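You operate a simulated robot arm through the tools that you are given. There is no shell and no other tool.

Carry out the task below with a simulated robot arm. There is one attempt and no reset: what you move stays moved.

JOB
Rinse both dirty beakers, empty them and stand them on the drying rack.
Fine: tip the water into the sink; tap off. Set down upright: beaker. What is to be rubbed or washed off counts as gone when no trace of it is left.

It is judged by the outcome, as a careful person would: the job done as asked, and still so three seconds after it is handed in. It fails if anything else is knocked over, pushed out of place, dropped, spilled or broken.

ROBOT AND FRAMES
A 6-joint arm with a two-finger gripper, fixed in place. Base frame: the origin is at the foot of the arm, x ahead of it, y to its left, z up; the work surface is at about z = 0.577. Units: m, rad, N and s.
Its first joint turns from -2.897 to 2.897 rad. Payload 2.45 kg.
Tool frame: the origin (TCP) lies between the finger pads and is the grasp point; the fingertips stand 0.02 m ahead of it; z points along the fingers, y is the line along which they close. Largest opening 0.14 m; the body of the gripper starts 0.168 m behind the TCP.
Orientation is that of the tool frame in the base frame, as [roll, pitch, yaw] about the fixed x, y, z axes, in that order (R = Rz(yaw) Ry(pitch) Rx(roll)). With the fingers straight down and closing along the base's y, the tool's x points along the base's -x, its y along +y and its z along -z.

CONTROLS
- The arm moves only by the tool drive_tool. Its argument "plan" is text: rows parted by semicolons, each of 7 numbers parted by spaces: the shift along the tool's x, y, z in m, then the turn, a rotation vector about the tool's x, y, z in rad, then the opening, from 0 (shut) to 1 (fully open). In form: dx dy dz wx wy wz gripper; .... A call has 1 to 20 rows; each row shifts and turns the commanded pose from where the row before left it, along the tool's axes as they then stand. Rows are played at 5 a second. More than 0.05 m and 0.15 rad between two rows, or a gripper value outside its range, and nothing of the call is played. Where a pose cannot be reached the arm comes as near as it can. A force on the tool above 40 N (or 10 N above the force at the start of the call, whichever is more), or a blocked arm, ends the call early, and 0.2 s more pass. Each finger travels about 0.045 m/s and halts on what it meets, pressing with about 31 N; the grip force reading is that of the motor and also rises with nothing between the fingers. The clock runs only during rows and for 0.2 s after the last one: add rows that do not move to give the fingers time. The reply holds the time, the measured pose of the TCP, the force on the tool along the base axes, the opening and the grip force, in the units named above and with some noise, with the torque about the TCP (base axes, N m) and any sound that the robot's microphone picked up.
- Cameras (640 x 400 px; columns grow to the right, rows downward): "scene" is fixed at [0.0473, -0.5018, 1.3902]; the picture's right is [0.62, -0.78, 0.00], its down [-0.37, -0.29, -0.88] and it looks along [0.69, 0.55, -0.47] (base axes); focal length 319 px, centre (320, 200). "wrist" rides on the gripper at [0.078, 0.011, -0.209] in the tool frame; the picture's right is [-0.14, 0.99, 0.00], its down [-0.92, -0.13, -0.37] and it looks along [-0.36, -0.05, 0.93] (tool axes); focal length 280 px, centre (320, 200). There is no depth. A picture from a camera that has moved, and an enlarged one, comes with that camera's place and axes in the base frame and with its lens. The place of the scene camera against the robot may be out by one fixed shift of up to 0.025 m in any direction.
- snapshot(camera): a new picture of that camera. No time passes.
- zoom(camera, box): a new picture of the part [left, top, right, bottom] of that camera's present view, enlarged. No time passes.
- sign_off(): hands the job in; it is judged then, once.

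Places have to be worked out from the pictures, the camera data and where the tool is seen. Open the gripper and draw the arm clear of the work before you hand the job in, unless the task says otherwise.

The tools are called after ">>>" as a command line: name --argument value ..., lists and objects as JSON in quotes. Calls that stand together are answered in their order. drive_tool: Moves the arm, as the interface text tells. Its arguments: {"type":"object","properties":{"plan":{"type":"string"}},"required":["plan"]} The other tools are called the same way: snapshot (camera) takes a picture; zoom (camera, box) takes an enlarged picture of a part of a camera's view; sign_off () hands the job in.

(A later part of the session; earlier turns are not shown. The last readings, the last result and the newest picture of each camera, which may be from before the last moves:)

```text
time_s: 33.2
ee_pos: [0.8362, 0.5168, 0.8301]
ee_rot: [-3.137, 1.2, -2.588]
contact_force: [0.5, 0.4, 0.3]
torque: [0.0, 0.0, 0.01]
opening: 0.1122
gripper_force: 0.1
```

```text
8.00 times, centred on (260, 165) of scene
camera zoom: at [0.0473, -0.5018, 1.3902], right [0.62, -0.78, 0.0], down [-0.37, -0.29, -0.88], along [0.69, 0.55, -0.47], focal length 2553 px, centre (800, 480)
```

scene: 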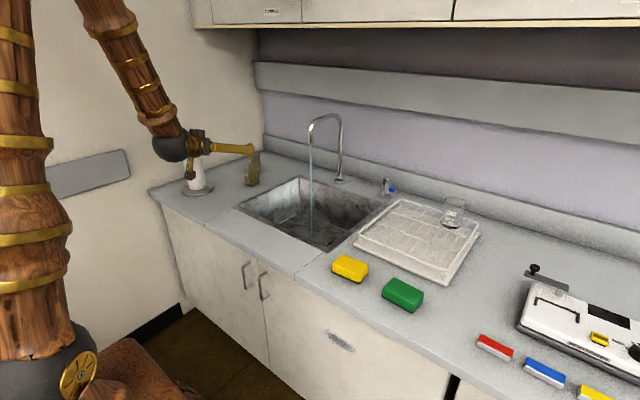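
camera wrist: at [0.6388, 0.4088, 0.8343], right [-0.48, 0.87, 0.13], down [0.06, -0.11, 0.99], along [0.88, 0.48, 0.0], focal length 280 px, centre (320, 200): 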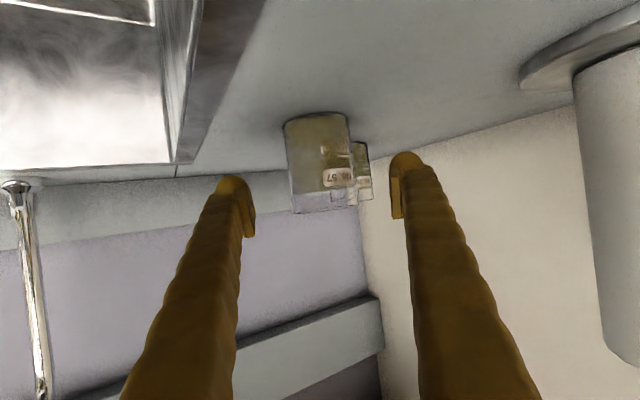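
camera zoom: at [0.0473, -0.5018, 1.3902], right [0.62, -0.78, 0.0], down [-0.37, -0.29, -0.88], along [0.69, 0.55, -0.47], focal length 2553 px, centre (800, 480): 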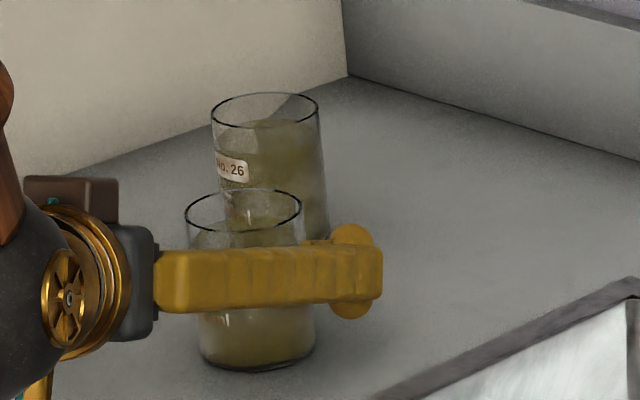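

The width measurements (beaker radius ≈0.030) and the base's change between views say the counter is nearer z≈0.765. That puts the beaker centre ~0.03 m beyond the TCP. I'll advance 0.033 m further along the tool, slightly lower, and check again.

>>> drive_tool --plan "0 0 0.011 0 0 0 0.8; 0 0 0.011 0 0 0 0.8; 0 0 0.011 0 0 0 0.8; 0 0 0 0 0 0 0.8"

>>> zoom --camera "wrist" --box '[220, 90, 440, 228]'

>>> zoom --camera "scene" --box '[220, 140, 300, 190]'

```text
time_s: 34.2
ee_pos: [0.8622, 0.5323, 0.8184]
ee_rot: [-3.139, 1.201, -2.587]
contact_force: [-0.6, 0.1, -0.3]
torque: [0.0, 0.01, 0.01]
opening: 0.1121
gripper_force: 0.0
```

```text
2.90 times, centred on (330, 159) of wrist
camera zoom: at [0.6653, 0.425, 0.8228], right [-0.48, 0.87, 0.13], down [0.06, -0.11, 0.99], along [0.88, 0.48, 0.0], focal length 813 px, centre (291, 319)
```

zoom: 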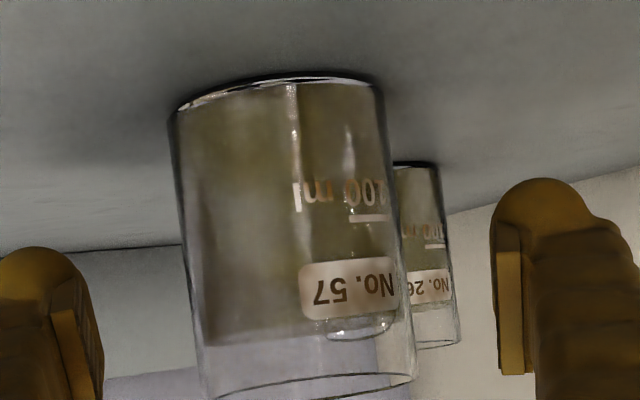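

```text
8.00 times, centred on (260, 165) of scene
camera zoom: at [0.0473, -0.5018, 1.3902], right [0.62, -0.78, 0.0], down [-0.37, -0.29, -0.88], along [0.69, 0.55, -0.47], focal length 2553 px, centre (800, 480)
```

zoom: 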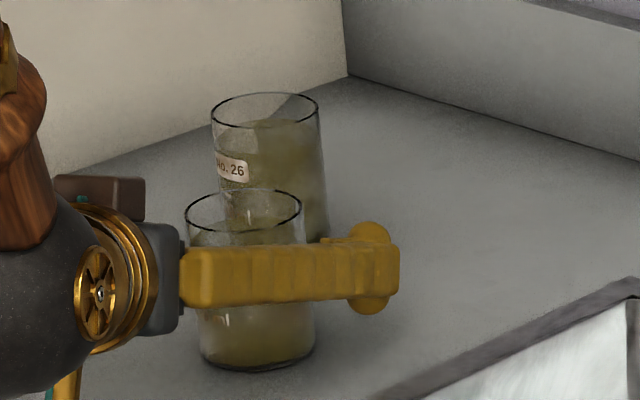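

Now the beaker centre is ~0.01 m beyond the TCP and laterally centred. I'll advance 0.012 m more and close on it.

>>> drive_tool --plan "0 0 0.006 0 0 0 0.8; -0.001 0 0.006 0 0 0 0.8; 0 0 0 0 0 0 0.5; 0 0 0 0 0 0 0.2; 0 0 0 0 0 0 0; 0 0 0 0 0 0 0; 0 0 0 0 0 0 0; 0 0 0 0 0 0 0"

>>> zoom --camera "wrist" --box '[220, 90, 440, 228]'

>>> zoom --camera "scene" --box '[220, 140, 300, 190]'

```text
time_s: 36.0
ee_pos: [0.871, 0.5391, 0.8165]
ee_rot: [-3.138, 1.201, -2.586]
contact_force: [1.7, -1.5, 2.4]
torque: [-0.09, -0.08, -0.03]
opening: 0.0611
gripper_force: 31.7
```

```text
2.90 times, centred on (330, 159) of wrist
camera zoom: at [0.675, 0.4314, 0.8195], right [-0.48, 0.87, 0.13], down [0.06, -0.11, 0.99], along [0.88, 0.48, 0.0], focal length 813 px, centre (291, 319)
```

zoom: 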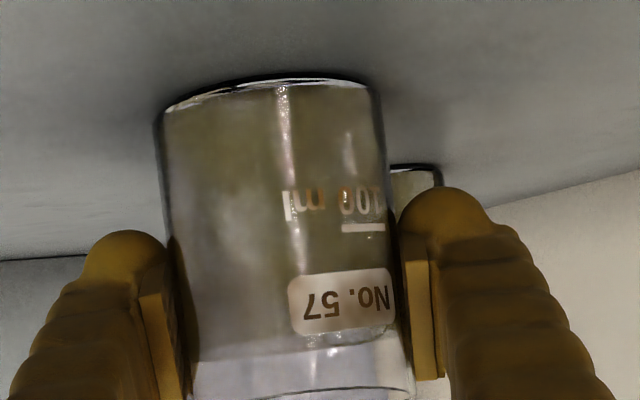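

```text
8.00 times, centred on (260, 165) of scene
camera zoom: at [0.0473, -0.5018, 1.3902], right [0.62, -0.78, 0.0], down [-0.37, -0.29, -0.88], along [0.69, 0.55, -0.47], focal length 2553 px, centre (800, 480)
```

zoom: 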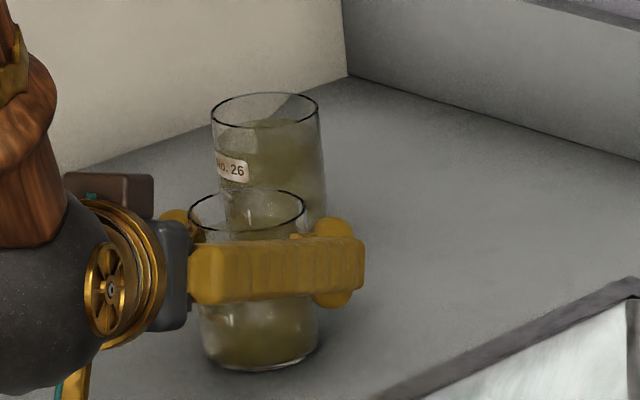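

Gripped: opening 0.0611 m matches the beaker's diameter. I'll lift straight up ~0.10 m and check hold and weight.

>>> drive_tool --plan "-0.014 0 -0.0054 0 0 0 0; -0.0233 0 -0.009 0 0 0 0; -0.0233 0 -0.009 0 0 0 0; -0.0233 0 -0.009 0 0 0 0; -0.014 0 -0.0054 0 0 0 0; 0 0 0 0 0 0 0; 0 0 0 0 0 0 0"

>>> snapshot --camera "wrist"

>>> zoom --camera "scene" --box '[180, 110, 340, 210]'

```text
time_s: 37.6
ee_pos: [0.8723, 0.539, 0.9195]
ee_rot: [-3.138, 1.202, -2.587]
contact_force: [0.2, -1.1, -0.6]
torque: [0.04, 0.01, -0.03]
opening: 0.0604
gripper_force: 30.9
```

```text
taken
camera wrist: at [0.675, 0.4318, 0.924], right [-0.48, 0.87, 0.13], down [0.06, -0.11, 0.99], along [0.88, 0.48, 0.0], focal length 280 px, centre (320, 200)
```

wrist: 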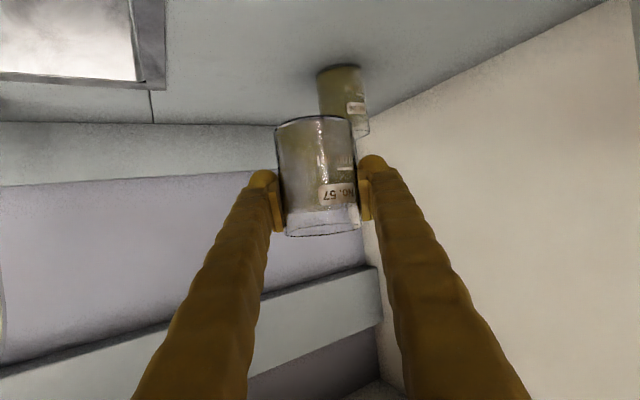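

```text
4.00 times, centred on (260, 160) of scene
camera zoom: at [0.0473, -0.5018, 1.3902], right [0.62, -0.78, 0.0], down [-0.37, -0.29, -0.88], along [0.69, 0.55, -0.47], focal length 1277 px, centre (560, 360)
```

zoom: 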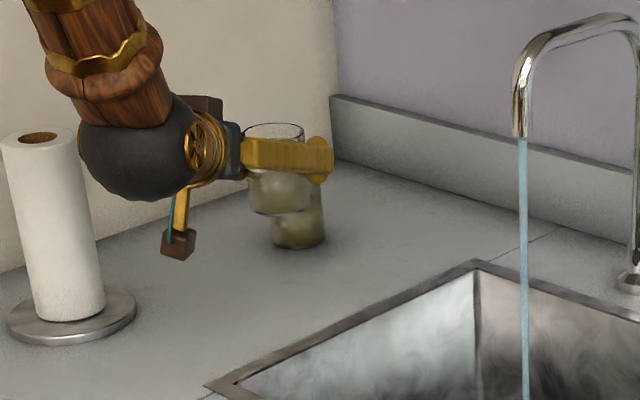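

The beaker is held upright and is light, so it's mostly a film of residue. I'll swing to a spot over the sink in front of the spout (azimuth ≈0.267, r≈0.86), keeping it level.

>>> drive_tool --plan "0.0129 -0.0337 -0.0178 0.0334 0 0.013 0; 0.0129 -0.0337 -0.0178 0.0334 0 0.013 0; 0.0129 -0.0337 -0.0178 0.0334 0 0.013 0; 0.0129 -0.0337 -0.0178 0.0334 0 0.013 0; 0.0129 -0.0337 -0.0178 0.0334 0 0.013 0; 0.0129 -0.0337 -0.0178 0.0334 0 0.013 0; 0.0129 -0.0337 -0.0178 0.0334 0 0.013 0; 0.0129 -0.0337 -0.0178 0.0334 0 0.013 0; 0 0 0 0 0 0 0"

>>> snapshot --camera "wrist"

>>> zoom --camera "scene" --box '[220, 110, 380, 210]'

```text
time_s: 39.6
ee_pos: [0.8285, 0.2259, 0.877]
ee_rot: [-3.138, 1.2, -2.872]
contact_force: [0.1, -0.3, -0.4]
torque: [-0.02, 0.01, 0.01]
opening: 0.0595
gripper_force: 31.1
```

```text
taken
camera wrist: at [0.6103, 0.1784, 0.8803], right [-0.21, 0.97, 0.13], down [0.02, -0.12, 0.99], along [0.98, 0.21, 0.0], focal length 280 px, centre (320, 200)
```

wrist: 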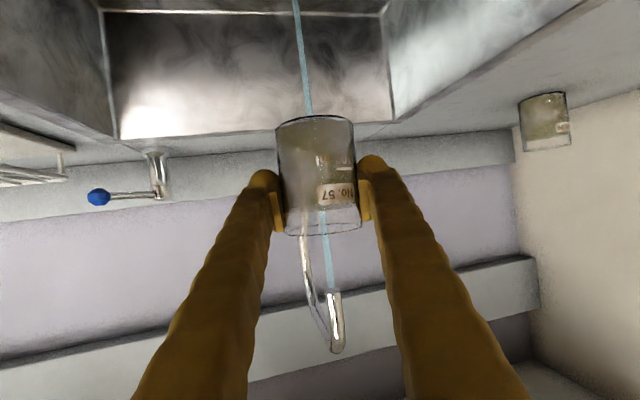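

```text
4.00 times, centred on (300, 160) of scene
camera zoom: at [0.0473, -0.5018, 1.3902], right [0.62, -0.78, 0.0], down [-0.37, -0.29, -0.88], along [0.69, 0.55, -0.47], focal length 1277 px, centre (400, 360)
```

zoom: 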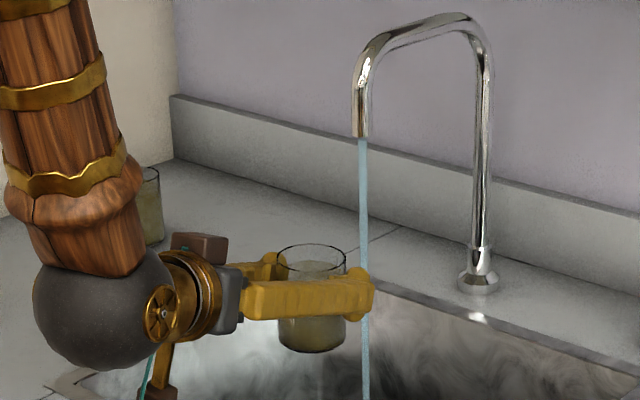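

The stream, spout and beaker line up laterally, with the outlet triangulated at (0.934, 0.254, 0.991). I'll advance 0.109 m horizontally so the stream falls into the beaker, then hold.

>>> drive_tool --plan "-0.0099 0 0.0254 0 0 0 0; -0.0099 0 0.0254 0 0 0 0; -0.0099 0 0.0254 0 0 0 0; -0.0099 -0.001 0.0254 0 0 0 0; 0 0 0 0 0 0 0; 0 0 0 0 0 0 0; 0 0 0 0 0 0 0; 0 0 0 0 0 0 0"

>>> zoom --camera "wrist" --box '[220, 80, 420, 300]'

>>> zoom --camera "scene" --box '[250, 110, 380, 210]'

```text
time_s: 41.4
ee_pos: [0.9338, 0.2526, 0.8752]
ee_rot: [-3.14, 1.2, -2.873]
contact_force: [0.0, -0.8, -0.9]
torque: [-0.01, -0.01, 0.01]
opening: 0.0597
gripper_force: 30.7
```

```text
1.82 times, centred on (320, 190) of wrist
camera zoom: at [0.7153, 0.2041, 0.8792], right [-0.21, 0.97, 0.13], down [0.02, -0.12, 0.99], along [0.98, 0.21, 0.0], focal length 510 px, centre (320, 218)
```

zoom: 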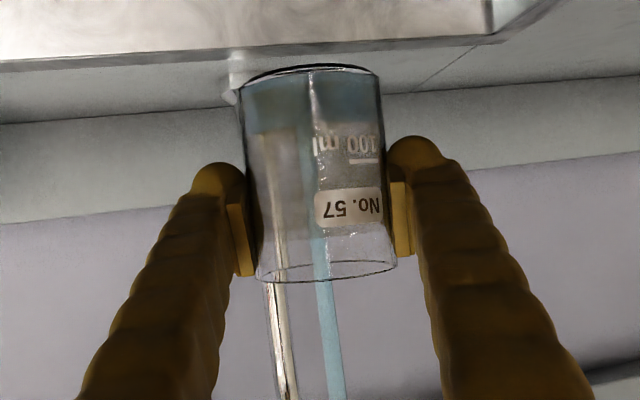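

```text
4.00 times, centred on (315, 160) of scene
camera zoom: at [0.0473, -0.5018, 1.3902], right [0.62, -0.78, 0.0], down [-0.37, -0.29, -0.88], along [0.69, 0.55, -0.47], focal length 1277 px, centre (340, 360)
```

zoom: 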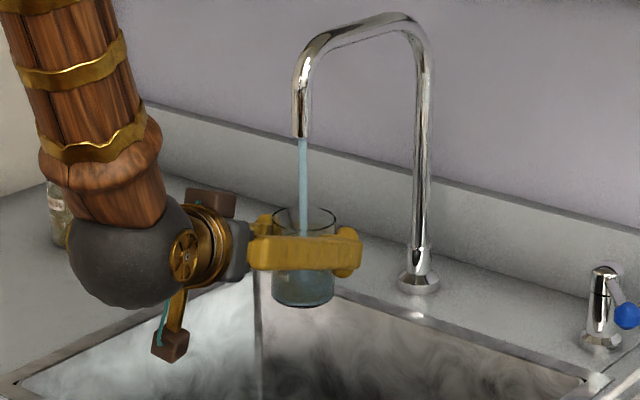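

Water is collecting and the olive film is already fading. I'll hold it here for more fill.

>>> drive_tool --plan "0 0 0 0 0 0 0; 0 0 0 0 0 0 0; 0 0 0 0 0 0 0; 0 0 0 0 0 0 0; 0 0 0 0 0 0 0; 0 0 0 0 0 0 0; 0 0 0 0 0 0 0; 0 0 0 0 0 0 0; 0 0 0 0 0 0 0; 0 0 0 0 0 0 0"

>>> zoom --camera "wrist" --box '[220, 80, 420, 300]'

>>> zoom --camera "scene" --box '[290, 140, 370, 190]'

```text
time_s: 43.6
ee_pos: [0.9344, 0.2517, 0.8747]
ee_rot: [-3.138, 1.201, -2.872]
contact_force: [-1.1, -0.3, -0.2]
torque: [0.03, -0.02, -0.01]
opening: 0.0594
gripper_force: 30.8
```

```text
1.82 times, centred on (320, 190) of wrist
camera zoom: at [0.7153, 0.2041, 0.8792], right [-0.21, 0.97, 0.13], down [0.02, -0.12, 0.99], along [0.98, 0.21, 0.0], focal length 510 px, centre (320, 218)
```

zoom: 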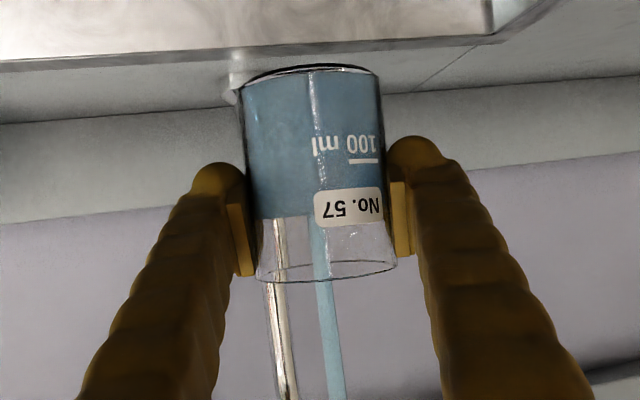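

```text
8.00 times, centred on (330, 165) of scene
camera zoom: at [0.0473, -0.5018, 1.3902], right [0.62, -0.78, 0.0], down [-0.37, -0.29, -0.88], along [0.69, 0.55, -0.47], focal length 2553 px, centre (240, 480)
```

zoom: 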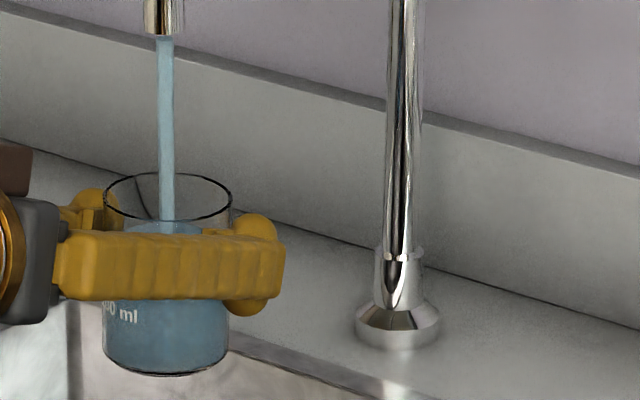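

The water is clear blue to ~75% and the film looks gone there. I'll fill slightly higher to cover the upper film line without overflowing.

>>> drive_tool --plan "0 0 0 0 0 0 0; 0 0 0 0 0 0 0; 0 0 0 0 0 0 0"

>>> zoom --camera "wrist" --box '[220, 80, 420, 300]'

```text
time_s: 44.4
ee_pos: [0.9339, 0.2521, 0.8756]
ee_rot: [-3.137, 1.201, -2.871]
contact_force: [-0.6, 0.2, 0.2]
torque: [-0.02, 0.05, 0.05]
opening: 0.0592
gripper_force: 30.4
```

```text
1.82 times, centred on (320, 190) of wrist
camera zoom: at [0.7153, 0.2041, 0.8792], right [-0.21, 0.97, 0.13], down [0.02, -0.12, 0.99], along [0.98, 0.21, 0.0], focal length 510 px, centre (320, 218)
```

zoom: 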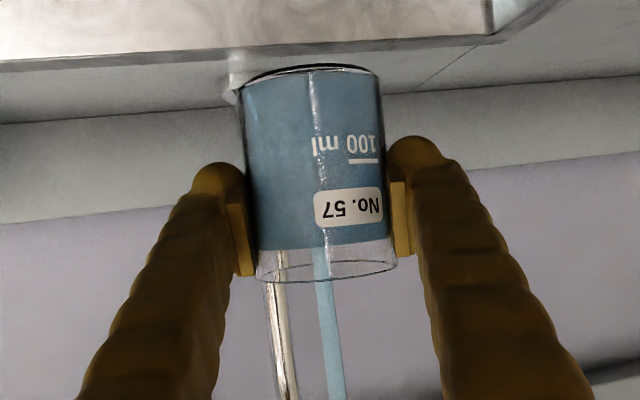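

Filled to ~88%. I'll retreat 0.085 m from the stream, staying over the sink, and then start tipping toward the sink's interior (−y side) by rolling about the tool axis.

>>> drive_tool --plan "0.004 0 -0.0105 0 0 0 0; 0.0075 0 -0.0195 0 0 0 0; 0.0085 0 -0.022 0 0 0 0; 0.0075 0 -0.0195 0 0 0 0; 0.003 0 -0.0075 0 0 0 0; 0 0 0 0 0 0 0; 0 0 0 0 0 0.05 0; 0 0 0 0 0 0.1 0; 0 0 0 0 0 0.1 0; 0 0 0 0 0 0.1 0; 0 0 0 0 0 0.1 0; 0 0 0 0 0 0.1 0; 0 0 0 0 0 0 0"

>>> snapshot --camera "wrist"

>>> zoom --camera "scene" --box '[230, 110, 390, 210]'

```text
time_s: 47.2
ee_pos: [0.8525, 0.2305, 0.8766]
ee_rot: [2.209, 0.919, 2.37]
contact_force: [-0.1, 0.5, -1.0]
torque: [-0.02, 0.01, -0.01]
opening: 0.0594
gripper_force: 31.4
```

```text
taken
camera wrist: at [0.6292, 0.2213, 0.8961], right [0.02, 0.81, 0.59], down [0.07, -0.59, 0.8], along [1.0, 0.03, -0.07], focal length 280 px, centre (320, 200)
```

wrist: 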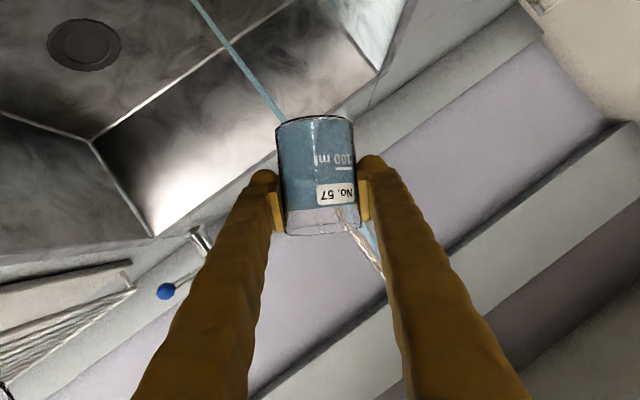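

```text
4.00 times, centred on (310, 160) of scene
camera zoom: at [0.0473, -0.5018, 1.3902], right [0.62, -0.78, 0.0], down [-0.37, -0.29, -0.88], along [0.69, 0.55, -0.47], focal length 1277 px, centre (360, 360)
```

zoom: 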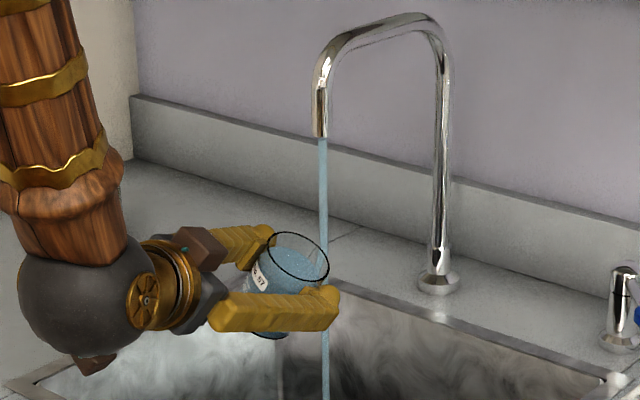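

Rolling works and the beaker tips over the sink. I'll continue to about 2.5 rad total to empty it.

>>> drive_tool --plan "0 0 0 0 0 0.1 0; 0 0 0 0 0 0.1 0; 0 0 0 0 0 0.1 0; 0 0 0 0 0 0.12 0; 0 0 0 0 0 0.12 0; 0 0 0 0 0 0.12 0; 0 0 0 0 0 0.14 0; 0 0 0 0 0 0.14 0; 0 0 0 0 0 0.14 0; 0 0 0 0 0 0.14 0; 0 0 0 0 0 0.14 0; 0 0 0 0 0 0.14 0; 0 0 0 0 0 0.14 0; 0 0 0 0 0 0.14 0; 0 0 0 0 0 0.14 0; 0 0 0 0 0 0 0; 0 0 0 0 0 0 0; 0 0 0 0 0 0 0"

>>> snapshot --camera "wrist"

>>> zoom --camera "scene" --box '[230, 110, 390, 210]'

```text
time_s: 51.0
ee_pos: [0.8517, 0.2287, 0.8763]
ee_rot: [2.128, -0.818, 1.411]
contact_force: [0.1, 0.6, -0.3]
torque: [0.04, 0.0, 0.0]
opening: 0.059
gripper_force: 31.0
```

```text
taken
camera wrist: at [0.676, 0.2241, 1.0165], right [0.4, -0.78, 0.48], down [-0.49, -0.62, -0.61], along [0.78, 0.02, -0.63], focal length 280 px, centre (320, 200)
```

wrist: 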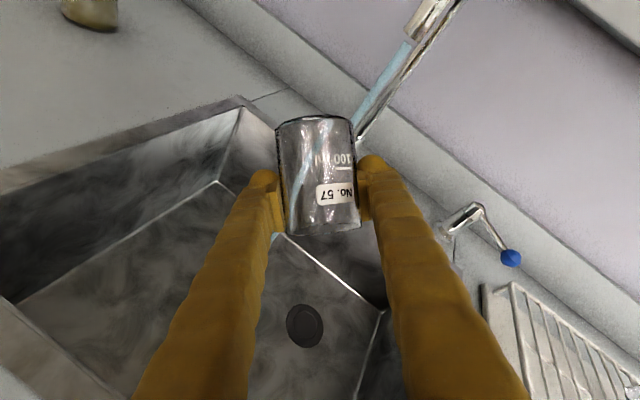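

```text
4.00 times, centred on (310, 160) of scene
camera zoom: at [0.0473, -0.5018, 1.3902], right [0.62, -0.78, 0.0], down [-0.37, -0.29, -0.88], along [0.69, 0.55, -0.47], focal length 1277 px, centre (360, 360)
```

zoom: 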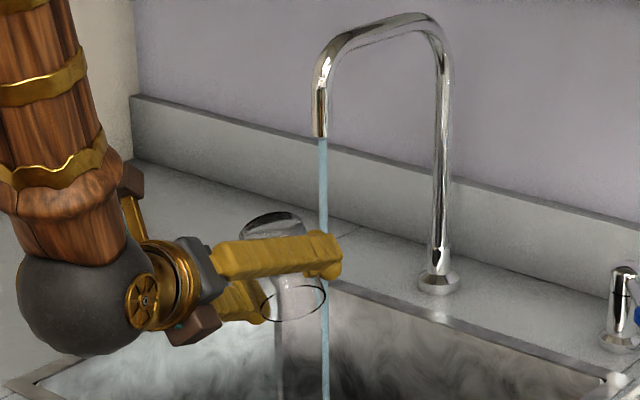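

The beaker is empty and looks clear; I'll zoom in to check for any remaining film.

>>> zoom --camera "wrist" --box '[250, 95, 390, 250]'

>>> zoom --camera "scene" --box '[275, 150, 335, 195]'

```text
2.58 times, centred on (320, 172) of wrist
camera zoom: at [0.676, 0.2241, 1.0165], right [0.4, -0.78, 0.48], down [-0.49, -0.62, -0.61], along [0.78, 0.02, -0.63], focal length 724 px, centre (320, 271)
```

zoom: 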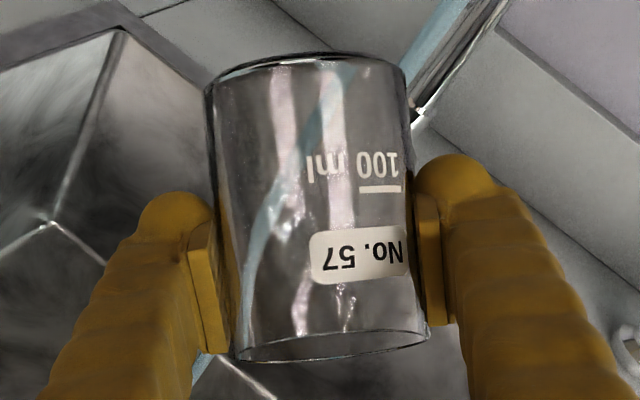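

```text
8.89 times, centred on (305, 172) of scene
camera zoom: at [0.0473, -0.5018, 1.3902], right [0.62, -0.78, 0.0], down [-0.37, -0.29, -0.88], along [0.69, 0.55, -0.47], focal length 2837 px, centre (453, 444)
```

zoom: 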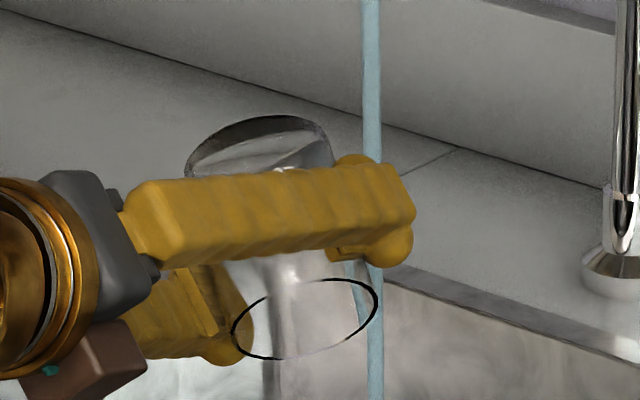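

It's clear with no tint visible. To be sure no trace remains, I'll roll it upright and give it a second short rinse.

>>> drive_tool --plan "0 0 0 0 0 -0.137 0; 0 0 0 0 0 -0.137 0; 0 0 0 0 0 -0.137 0; 0 0 0 0 0 -0.137 0; 0 0 0 0 0 -0.137 0; 0 0 0 0 0 -0.137 0; 0 0 0 0 0 -0.137 0; 0 0 0 0 0 -0.137 0; 0 0 0 0 0 -0.137 0; 0 0 0 0 0 -0.137 0; 0 0 0 0 0 -0.137 0; 0 0 0 0 0 -0.137 0; 0 0 0 0 0 -0.137 0; 0 0 0 0 0 -0.137 0; 0 0 0 0 0 -0.137 0; 0 0 0 0 0 -0.137 0; 0 0 0 0 0 -0.137 0; 0 0 0 0 0 -0.141 0; 0 0 0 0 0 0 0"

>>> snapshot --camera "wrist"

```text
time_s: 55.0
ee_pos: [0.8514, 0.23, 0.8761]
ee_rot: [-3.131, 1.2, -2.867]
contact_force: [0.1, 0.2, -0.5]
torque: [0.0, 0.01, 0.03]
opening: 0.0591
gripper_force: 30.5
```

```text
taken
camera wrist: at [0.6329, 0.1815, 0.8795], right [-0.21, 0.97, 0.13], down [0.02, -0.12, 0.99], along [0.98, 0.21, 0.0], focal length 280 px, centre (320, 200)
```

wrist: 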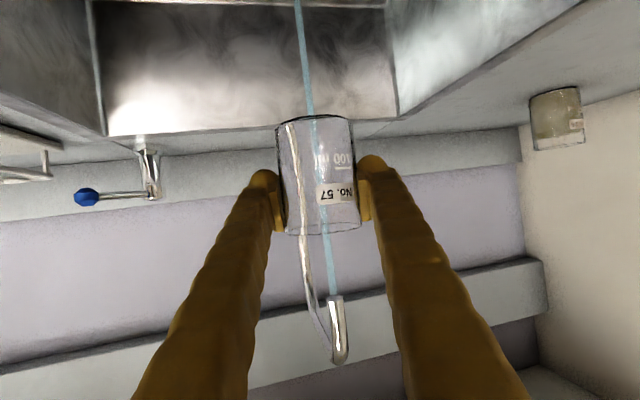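

Second rinse: advance under the stream and hold ~3.3 s.

>>> drive_tool --plan "-0.0103 0 0.0264 0 0 0 0; -0.0103 0 0.0264 0 0 0 0; -0.0103 0 0.0264 0 0 0 0; 0 0 0 0 0 0 0; 0 0 0 0 0 0 0; 0 0 0 0 0 0 0; 0 0 0 0 0 0 0; 0 0 0 0 0 0 0; 0 0 0 0 0 0 0; 0 0 0 0 0 0 0; 0 0 0 0 0 0 0; 0 0 0 0 0 0 0; 0 0 0 0 0 0 0; 0 0 0 0 0 0 0; 0 0 0 0 0 0 0; 0 0 0 0 0 0 0; 0 0 0 0 0 0 0; 0 0 0 0 0 0 0; 0 0 0 0 0 0 0"

>>> zoom --camera "wrist" --box '[220, 80, 420, 300]'

```text
time_s: 59.0
ee_pos: [0.9357, 0.2526, 0.874]
ee_rot: [-3.135, 1.202, -2.872]
contact_force: [-1.1, -0.6, -0.7]
torque: [0.0, 0.0, -0.02]
opening: 0.0589
gripper_force: 31.3
```

```text
1.82 times, centred on (320, 190) of wrist
camera zoom: at [0.717, 0.2048, 0.8798], right [-0.21, 0.97, 0.13], down [0.02, -0.12, 0.99], along [0.98, 0.21, 0.0], focal length 510 px, centre (320, 218)
```

zoom: 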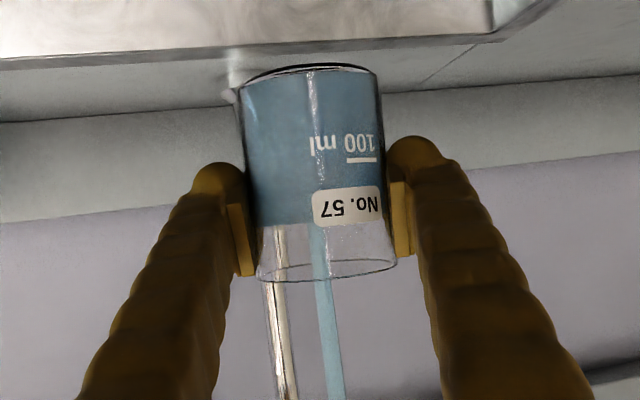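

Clear water to ~75%. I'll retreat from the stream and tip it out again, in one call of 20 rows.

>>> drive_tool --plan "0.0085 0 -0.022 0 0 0 0; 0.011 0 -0.0285 0 0 0 0; 0.011 0 -0.0285 0 0 0 0; 0 0 0 0 0 0.1 0; 0 0 0 0 0 0.12 0; 0 0 0 0 0 0.14 0; 0 0 0 0 0 0.14 0; 0 0 0 0 0 0.14 0; 0 0 0 0 0 0.15 0; 0 0 0 0 0 0.15 0; 0 0 0 0 0 0.15 0; 0 0 0 0 0 0.15 0; 0 0 0 0 0 0.15 0; 0 0 0 0 0 0.15 0; 0 0 0 0 0 0.15 0; 0 0 0 0 0 0.15 0; 0 0 0 0 0 0.15 0; 0 0 0 0 0 0.15 0; 0 0 0 0 0 0.15 0; 0 0 0 0 0 0.15 0"

>>> drive_tool --plan "0 0 0 0 0 0.06 0; 0 0 0 0 0 0 0; 0 0 0 0 0 0 0; 0 0 0 0 0 0 0; 0 0 0 0 0 0 0; 0 0 0 0 0 0 0"

>>> snapshot --camera "wrist"

>>> zoom --camera "wrist" --box '[250, 95, 390, 250]'

```text
time_s: 63.2
ee_pos: [0.8517, 0.2316, 0.8755]
ee_rot: [2.109, -0.794, 1.431]
contact_force: [0.7, -0.3, -0.8]
torque: [-0.04, 0.03, 0.0]
opening: 0.0591
gripper_force: 31.2
```

```text
time_s: 64.6
ee_pos: [0.8522, 0.2312, 0.8783]
ee_rot: [2.145, -0.841, 1.387]
contact_force: [-0.3, -0.1, -0.5]
torque: [0.01, 0.02, 0.01]
opening: 0.059
gripper_force: 32.1
```

```text
taken
camera wrist: at [0.6775, 0.2227, 1.0174], right [0.4, -0.8, 0.45], down [-0.5, -0.6, -0.62], along [0.77, 0.02, -0.64], focal length 280 px, centre (320, 200)
```

wrist: 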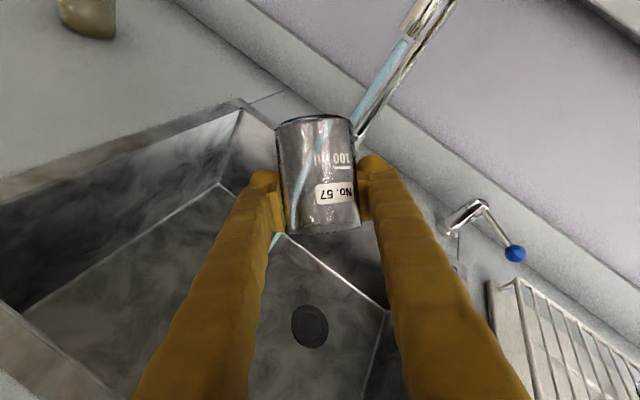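

```text
2.58 times, centred on (320, 172) of wrist
camera zoom: at [0.6775, 0.2227, 1.0174], right [0.4, -0.8, 0.45], down [-0.5, -0.6, -0.62], along [0.77, 0.02, -0.64], focal length 724 px, centre (320, 271)
```

zoom: 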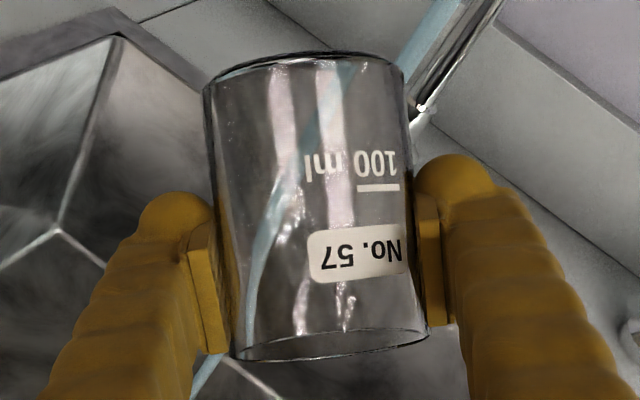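

Clean and empty. I'll roll it upright again before carrying it to the rack.

>>> drive_tool --plan "0 0 0 0 0 -0.147 0; 0 0 0 0 0 -0.147 0; 0 0 0 0 0 -0.147 0; 0 0 0 0 0 -0.147 0; 0 0 0 0 0 -0.147 0; 0 0 0 0 0 -0.147 0; 0 0 0 0 0 -0.147 0; 0 0 0 0 0 -0.147 0; 0 0 0 0 0 -0.147 0; 0 0 0 0 0 -0.147 0; 0 0 0 0 0 -0.147 0; 0 0 0 0 0 -0.147 0; 0 0 0 0 0 -0.147 0; 0 0 0 0 0 -0.147 0; 0 0 0 0 0 -0.147 0; 0 0 0 0 0 -0.147 0; 0 0 0 0 0 -0.147 0; 0 0 0 0 0 0 0"

>>> zoom --camera "wrist" --box '[220, 80, 420, 260]'

>>> zoom --camera "scene" --box '[340, 170, 500, 290]'

```text
time_s: 68.4
ee_pos: [0.8529, 0.23, 0.8767]
ee_rot: [-3.134, 1.201, -2.871]
contact_force: [-0.3, 0.2, -0.7]
torque: [0.02, 0.05, -0.02]
opening: 0.0589
gripper_force: 30.5
```

```text
2.22 times, centred on (320, 170) of wrist
camera zoom: at [0.6334, 0.1822, 0.8798], right [-0.21, 0.97, 0.13], down [0.02, -0.12, 0.99], along [0.98, 0.21, 0.0], focal length 623 px, centre (320, 267)
```

zoom: 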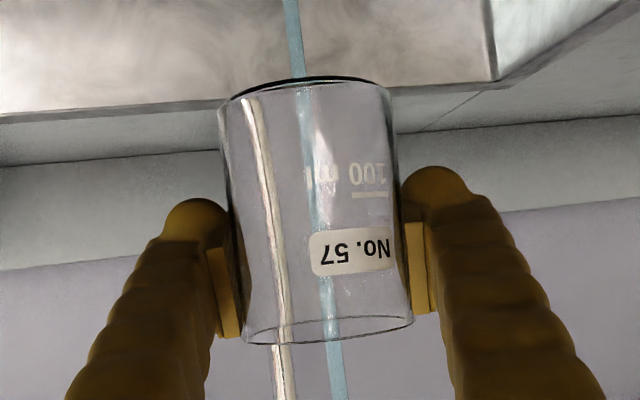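

```text
3.33 times, centred on (420, 230) of scene
camera zoom: at [0.0473, -0.5018, 1.3902], right [0.62, -0.78, 0.0], down [-0.37, -0.29, -0.88], along [0.69, 0.55, -0.47], focal length 1064 px, centre (-13, 100)
```

zoom: 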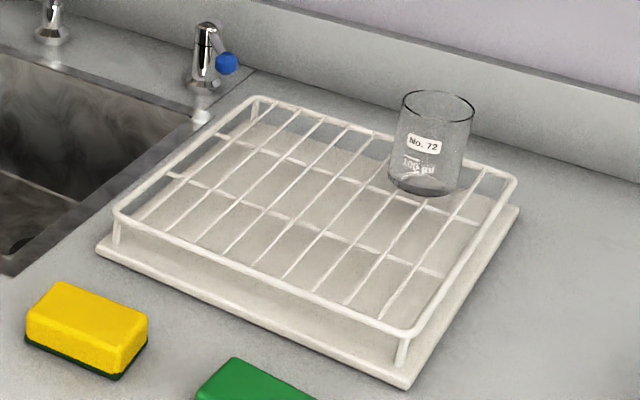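

The beaker is clean, empty and upright. The rack's wire grid spans roughly x 0.77–1.05, y −0.35 to −0.07 at z≈0.81, with No. 72 at (0.99, −0.295). I'll carry beaker A in an arc in front of the stream, at a raised height, to face the rack.

>>> drive_tool --plan "-0.0042 -0.037 -0.0024 0.039 0 0.0151 0; -0.0042 -0.037 -0.0024 0.039 0 0.0151 0; -0.0042 -0.037 -0.0024 0.039 0 0.0151 0; -0.0042 -0.037 -0.0024 0.039 0 0.0151 0; -0.0042 -0.037 -0.0024 0.039 0 0.0151 0; -0.0042 -0.037 -0.0024 0.039 0 0.0151 0; -0.0042 -0.037 -0.0024 0.039 0 0.0151 0; -0.0042 -0.037 -0.0024 0.039 0 0.0151 0; -0.0042 -0.037 -0.0024 0.039 0 0.0151 0; -0.0042 -0.037 -0.0024 0.039 0 0.0151 0; 0 0 0 0 0 0 0"

>>> snapshot --camera "wrist"

>>> zoom --camera "scene" --box '[310, 130, 500, 270]'

```text
time_s: 70.8
ee_pos: [0.8728, -0.1387, 0.9253]
ee_rot: [3.141, 1.2, 2.988]
contact_force: [-0.1, -0.5, -1.5]
torque: [0.01, 0.01, -0.01]
opening: 0.059
gripper_force: 31.1
```

```text
taken
camera wrist: at [0.6527, -0.0932, 0.9281], right [0.2, 0.97, 0.13], down [-0.03, -0.12, 0.99], along [0.98, -0.2, 0.0], focal length 280 px, centre (320, 200)
```

wrist: 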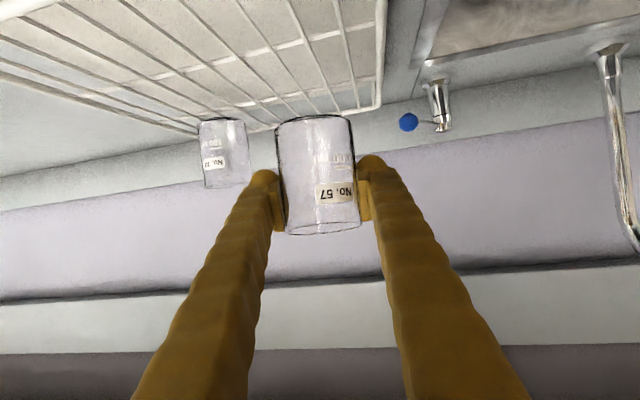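

```text
2.86 times, centred on (405, 200) of scene
camera zoom: at [0.0473, -0.5018, 1.3902], right [0.62, -0.78, 0.0], down [-0.37, -0.29, -0.88], along [0.69, 0.55, -0.47], focal length 912 px, centre (77, 200)
```

zoom: 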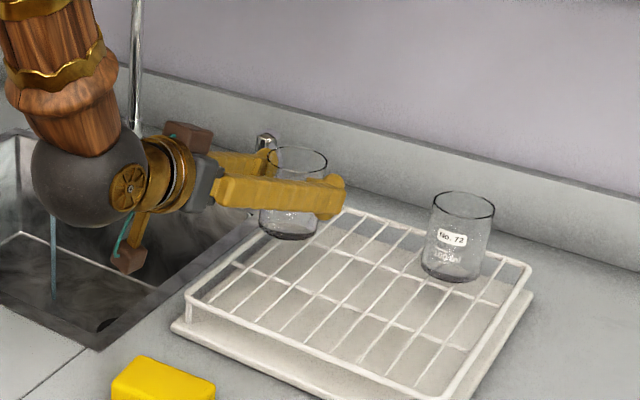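

Position and orientation are good, and the rack rod height is confirmed at z≈0.81. I'll move beaker A horizontally over (0.955, −0.15) and start descending, then check.

>>> drive_tool --plan "-0.01 0.0006 0.0258 0 0 0 0; -0.01 0.0006 0.0258 0 0 0 0; -0.01 0.0006 0.0258 0 0 0 0; 0 0 0 0 0 0 0; 0.0093 0 0.0036 0 0 0 0; 0.0093 0 0.0036 0 0 0 0; 0.0093 0 0.0036 0 0 0 0; 0.0093 0 0.0036 0 0 0 0; 0 0 0 0 0 0 0"

>>> zoom --camera "wrist" --box '[160, 40, 440, 240]'

>>> zoom --camera "scene" --box '[350, 160, 480, 260]'

```text
time_s: 72.8
ee_pos: [0.9565, -0.1476, 0.8864]
ee_rot: [-3.141, 1.201, 2.989]
contact_force: [-0.7, 0.1, -0.3]
torque: [-0.01, -0.03, 0.01]
opening: 0.0588
gripper_force: 31.5
```

```text
2.00 times, centred on (300, 140) of wrist
camera zoom: at [0.7361, -0.1033, 0.8887], right [0.2, 0.97, 0.13], down [-0.03, -0.12, 0.99], along [0.98, -0.2, 0.0], focal length 561 px, centre (360, 320)
```

zoom: 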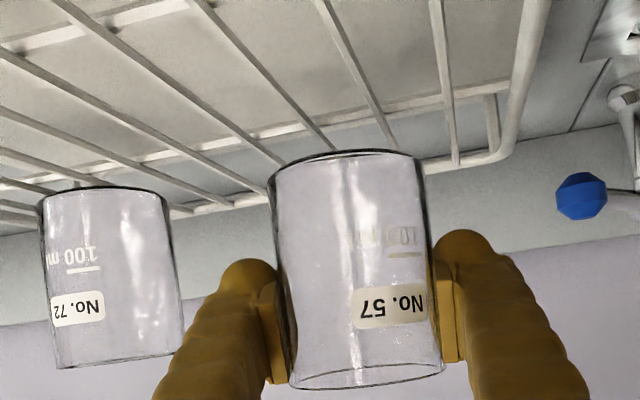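

```text
4.00 times, centred on (415, 210) of scene
camera zoom: at [0.0473, -0.5018, 1.3902], right [0.62, -0.78, 0.0], down [-0.37, -0.29, -0.88], along [0.69, 0.55, -0.47], focal length 1277 px, centre (-60, 160)
```

zoom: 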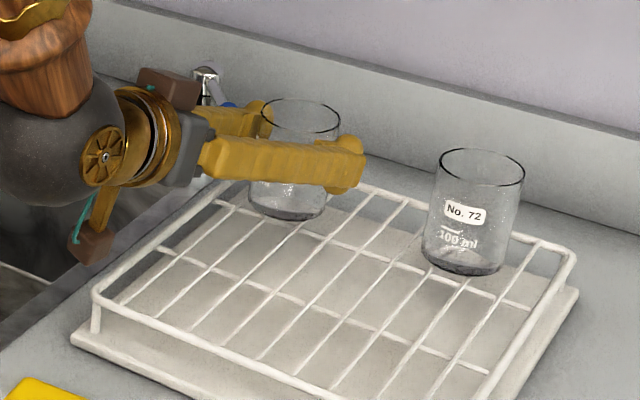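

Beaker A is above the rack, clear of No. 72 and the edge rods. I'll lower in 4 mm steps and watch the force for touchdown.

>>> drive_tool --plan "0.0037 0 0.0014 0 0 0 0; 0.0037 0 0.0014 0 0 0 0; 0.0037 0 0.0014 0 0 0 0; 0 0 0 0 0 0 0"

>>> drive_tool --plan "0.0028 0 0.0011 0 0 0 0; 0.0028 0 0.0011 0 0 0 0; 0 0 0 0 0 0 0"

>>> zoom --camera "wrist" --box '[160, 40, 440, 240]'

```text
time_s: 73.8
ee_pos: [0.9559, -0.1491, 0.8746]
ee_rot: [3.141, 1.202, 2.99]
contact_force: [-0.1, 0.0, -0.8]
torque: [-0.03, -0.01, 0.02]
opening: 0.0589
gripper_force: 31.5
```

```text
time_s: 74.6
ee_pos: [0.9554, -0.1477, 0.8679]
ee_rot: [-3.142, 1.202, 2.989]
contact_force: [-0.8, -0.9, 8.0]
torque: [-0.3, -0.01, -0.01]
opening: 0.0588
gripper_force: 31.0
```

```text
2.00 times, centred on (300, 140) of wrist
camera zoom: at [0.7366, -0.1031, 0.8707], right [0.2, 0.97, 0.13], down [-0.03, -0.12, 0.99], along [0.98, -0.2, 0.01], focal length 561 px, centre (360, 320)
```

zoom: 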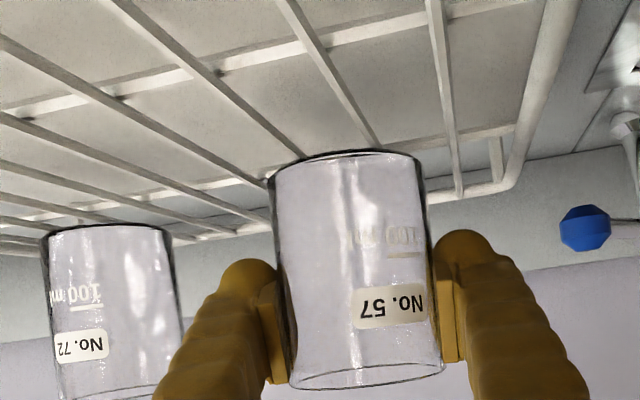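

Touchdown: 8 N upward at TCP z≈0.868, so the beaker base is on the wires at z≈0.81. I'll ease up 1 mm to relieve the pressing, open the fingers, then check.

>>> drive_tool --plan "-0.001 0 -0.0004 0 0 0 0; 0 0 0 0 0 0 0.43; 0 0 0 0 0 0 0.5; 0 0 0 0 0 0 0.6; 0 0 0 0 0 0 0.7; 0 0 0 0 0 0 0.7; 0 0 0 0 0 0 0.7"

>>> zoom --camera "wrist" --box '[160, 40, 440, 240]'

>>> zoom --camera "scene" --box '[350, 160, 480, 260]'

```text
time_s: 76.2
ee_pos: [0.9571, -0.1489, 0.868]
ee_rot: [3.141, 1.203, 2.989]
contact_force: [0.6, -0.5, -0.7]
torque: [0.01, 0.02, -0.04]
opening: 0.0979
gripper_force: 0.1
```

```text
2.00 times, centred on (300, 140) of wrist
camera zoom: at [0.7361, -0.1031, 0.8708], right [0.2, 0.97, 0.13], down [-0.03, -0.12, 0.99], along [0.98, -0.2, 0.0], focal length 561 px, centre (360, 320)
```

zoom: 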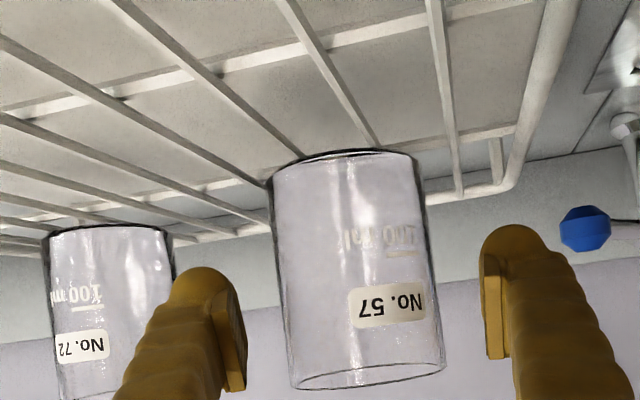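

```text
4.00 times, centred on (415, 210) of scene
camera zoom: at [0.0473, -0.5018, 1.3902], right [0.62, -0.78, 0.0], down [-0.37, -0.29, -0.88], along [0.69, 0.55, -0.47], focal length 1277 px, centre (-60, 160)
```

zoom: 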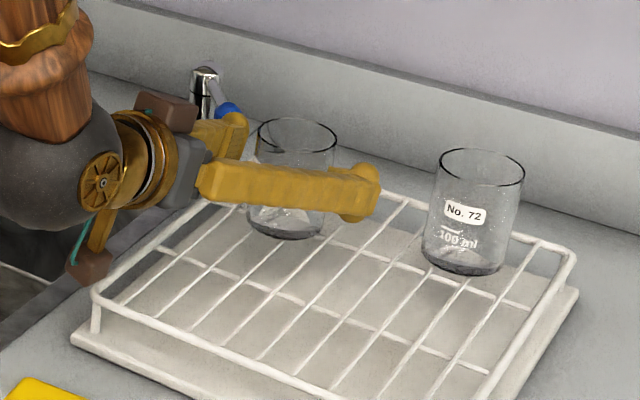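

Beaker A (No. 57) stands upright on the rack, fingers clear. I'll withdraw along the tool axis, rise, and swing back toward the second beaker.

>>> drive_tool --plan "0 0 -0.03 0 0 0 0.7; 0 0 -0.05 0 0 0 0.7; 0 0 -0.05 0 0 0 0.8; -0.028 0 -0.0109 0 0 0 0.8; 0 0.0445 -0.001 -0.0494 0 -0.0192 0.8; 0 0.0445 -0.001 -0.0494 0 -0.0192 0.8; 0 0.0445 -0.001 -0.0494 0 -0.0192 0.8; 0 0.0445 -0.001 -0.0494 0 -0.0192 0.8; 0 0.0445 -0.001 -0.0494 0 -0.0192 0.8; 0 0.0445 -0.001 -0.0494 0 -0.0192 0.8; 0 0.0445 -0.001 -0.0494 0 -0.0192 0.8; 0 0.0445 -0.001 -0.0494 0 -0.0192 0.8; 0 0.0445 -0.001 -0.0494 0 -0.0192 0.8; 0 0.0445 -0.001 -0.0494 0 -0.0192 0.8; 0 0.0445 -0.001 -0.0494 0 -0.0192 0.8; 0 0.0445 -0.001 -0.0494 0 -0.0192 0.8; 0 0.0445 -0.001 -0.0494 0 -0.0192 0.8; 0 0.0445 -0.001 -0.0494 0 -0.0192 0.8; 0 0 0 0 0 0 0.8"

>>> snapshot --camera "wrist"

>>> snapshot --camera "scene"

>>> zoom --camera "wrist" --box '[240, 60, 400, 190]'

```text
time_s: 80.2
ee_pos: [0.7064, 0.4656, 0.9483]
ee_rot: [-3.139, 1.201, -2.549]
contact_force: [0.8, 0.3, 0.4]
torque: [-0.01, 0.0, 0.02]
opening: 0.1122
gripper_force: 0.1
```

```text
taken
camera wrist: at [0.5141, 0.3505, 0.9521], right [-0.51, 0.85, 0.13], down [0.06, -0.11, 0.99], along [0.86, 0.51, 0.0], focal length 280 px, centre (320, 200)
```

wrist: 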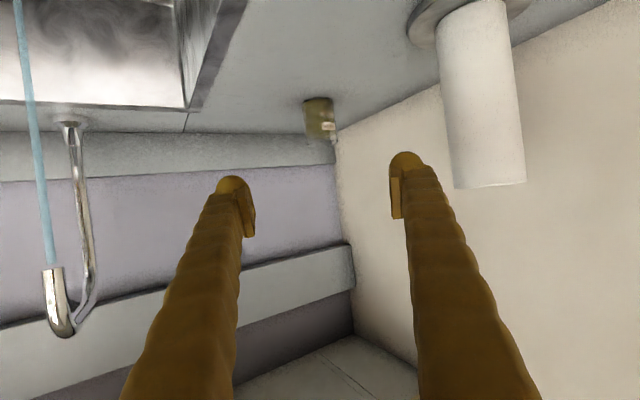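

```text
taken
```

scene: 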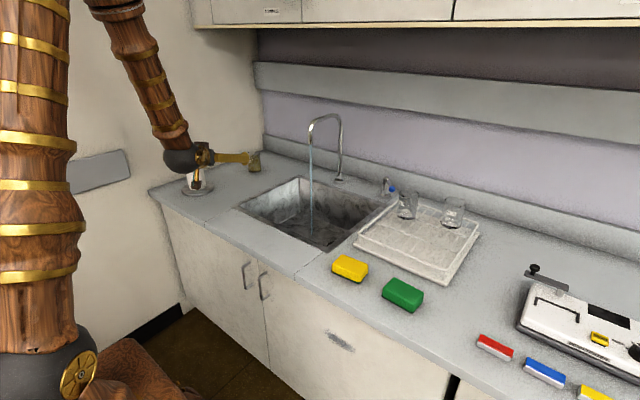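

```text
3.08 times, centred on (320, 125) of wrist
camera zoom: at [0.5141, 0.3505, 0.9521], right [-0.51, 0.85, 0.13], down [0.06, -0.11, 0.99], along [0.86, 0.51, 0.0], focal length 863 px, centre (320, 431)
```

zoom: 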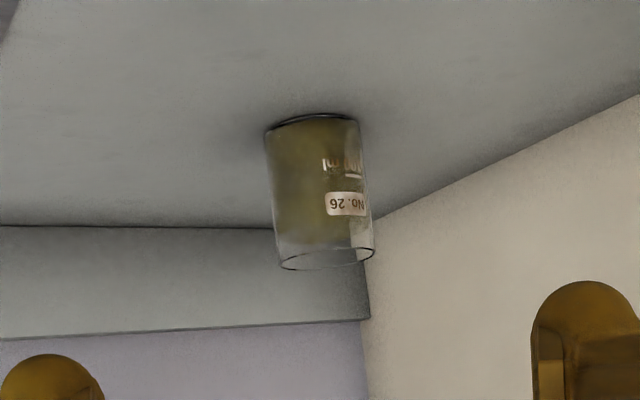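

Beaker B (No. 26) computes to (0.972, 0.650), i.e. 0.32 m straight ahead and ~5 mm left, with the left wall at y≈0.82 clear of the fingers. I'll move to a pre-grasp 0.12 m short.

>>> drive_tool --plan "0.001 0.001 0.0433 0 0 0 0.7; 0.001 0.001 0.0433 0 0 0 0.7; 0.001 0.001 0.0433 0 0 0 0.7; 0.001 0.001 0.0433 0 0 0 0.7; 0.001 0.001 0.0433 0 0 0 0.7; 0 0 0 0 0 0 0.7"

>>> zoom --camera "wrist" --box '[220, 90, 440, 228]'

>>> snapshot --camera "scene"

```text
time_s: 81.6
ee_pos: [0.871, 0.582, 0.8655]
ee_rot: [-3.141, 1.2, -2.549]
contact_force: [0.4, 0.9, 0.1]
torque: [0.0, -0.02, -0.02]
opening: 0.0981
gripper_force: 0.2
```

```text
2.90 times, centred on (330, 159) of wrist
camera zoom: at [0.6784, 0.4675, 0.8702], right [-0.51, 0.85, 0.13], down [0.06, -0.11, 0.99], along [0.86, 0.51, 0.0], focal length 813 px, centre (291, 319)
```

zoom: 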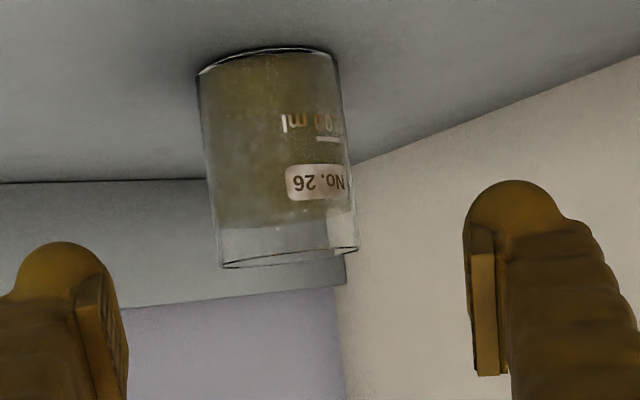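

```text
taken
```

scene: 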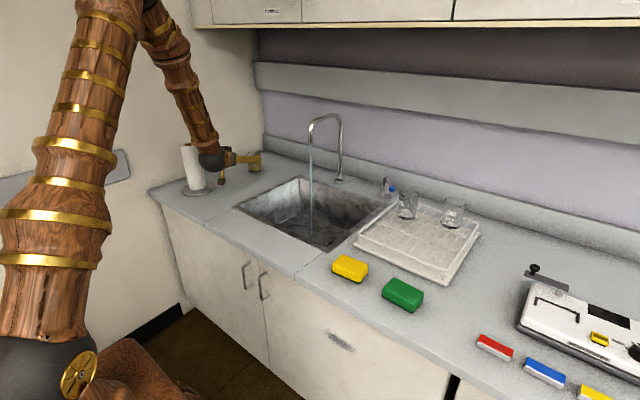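

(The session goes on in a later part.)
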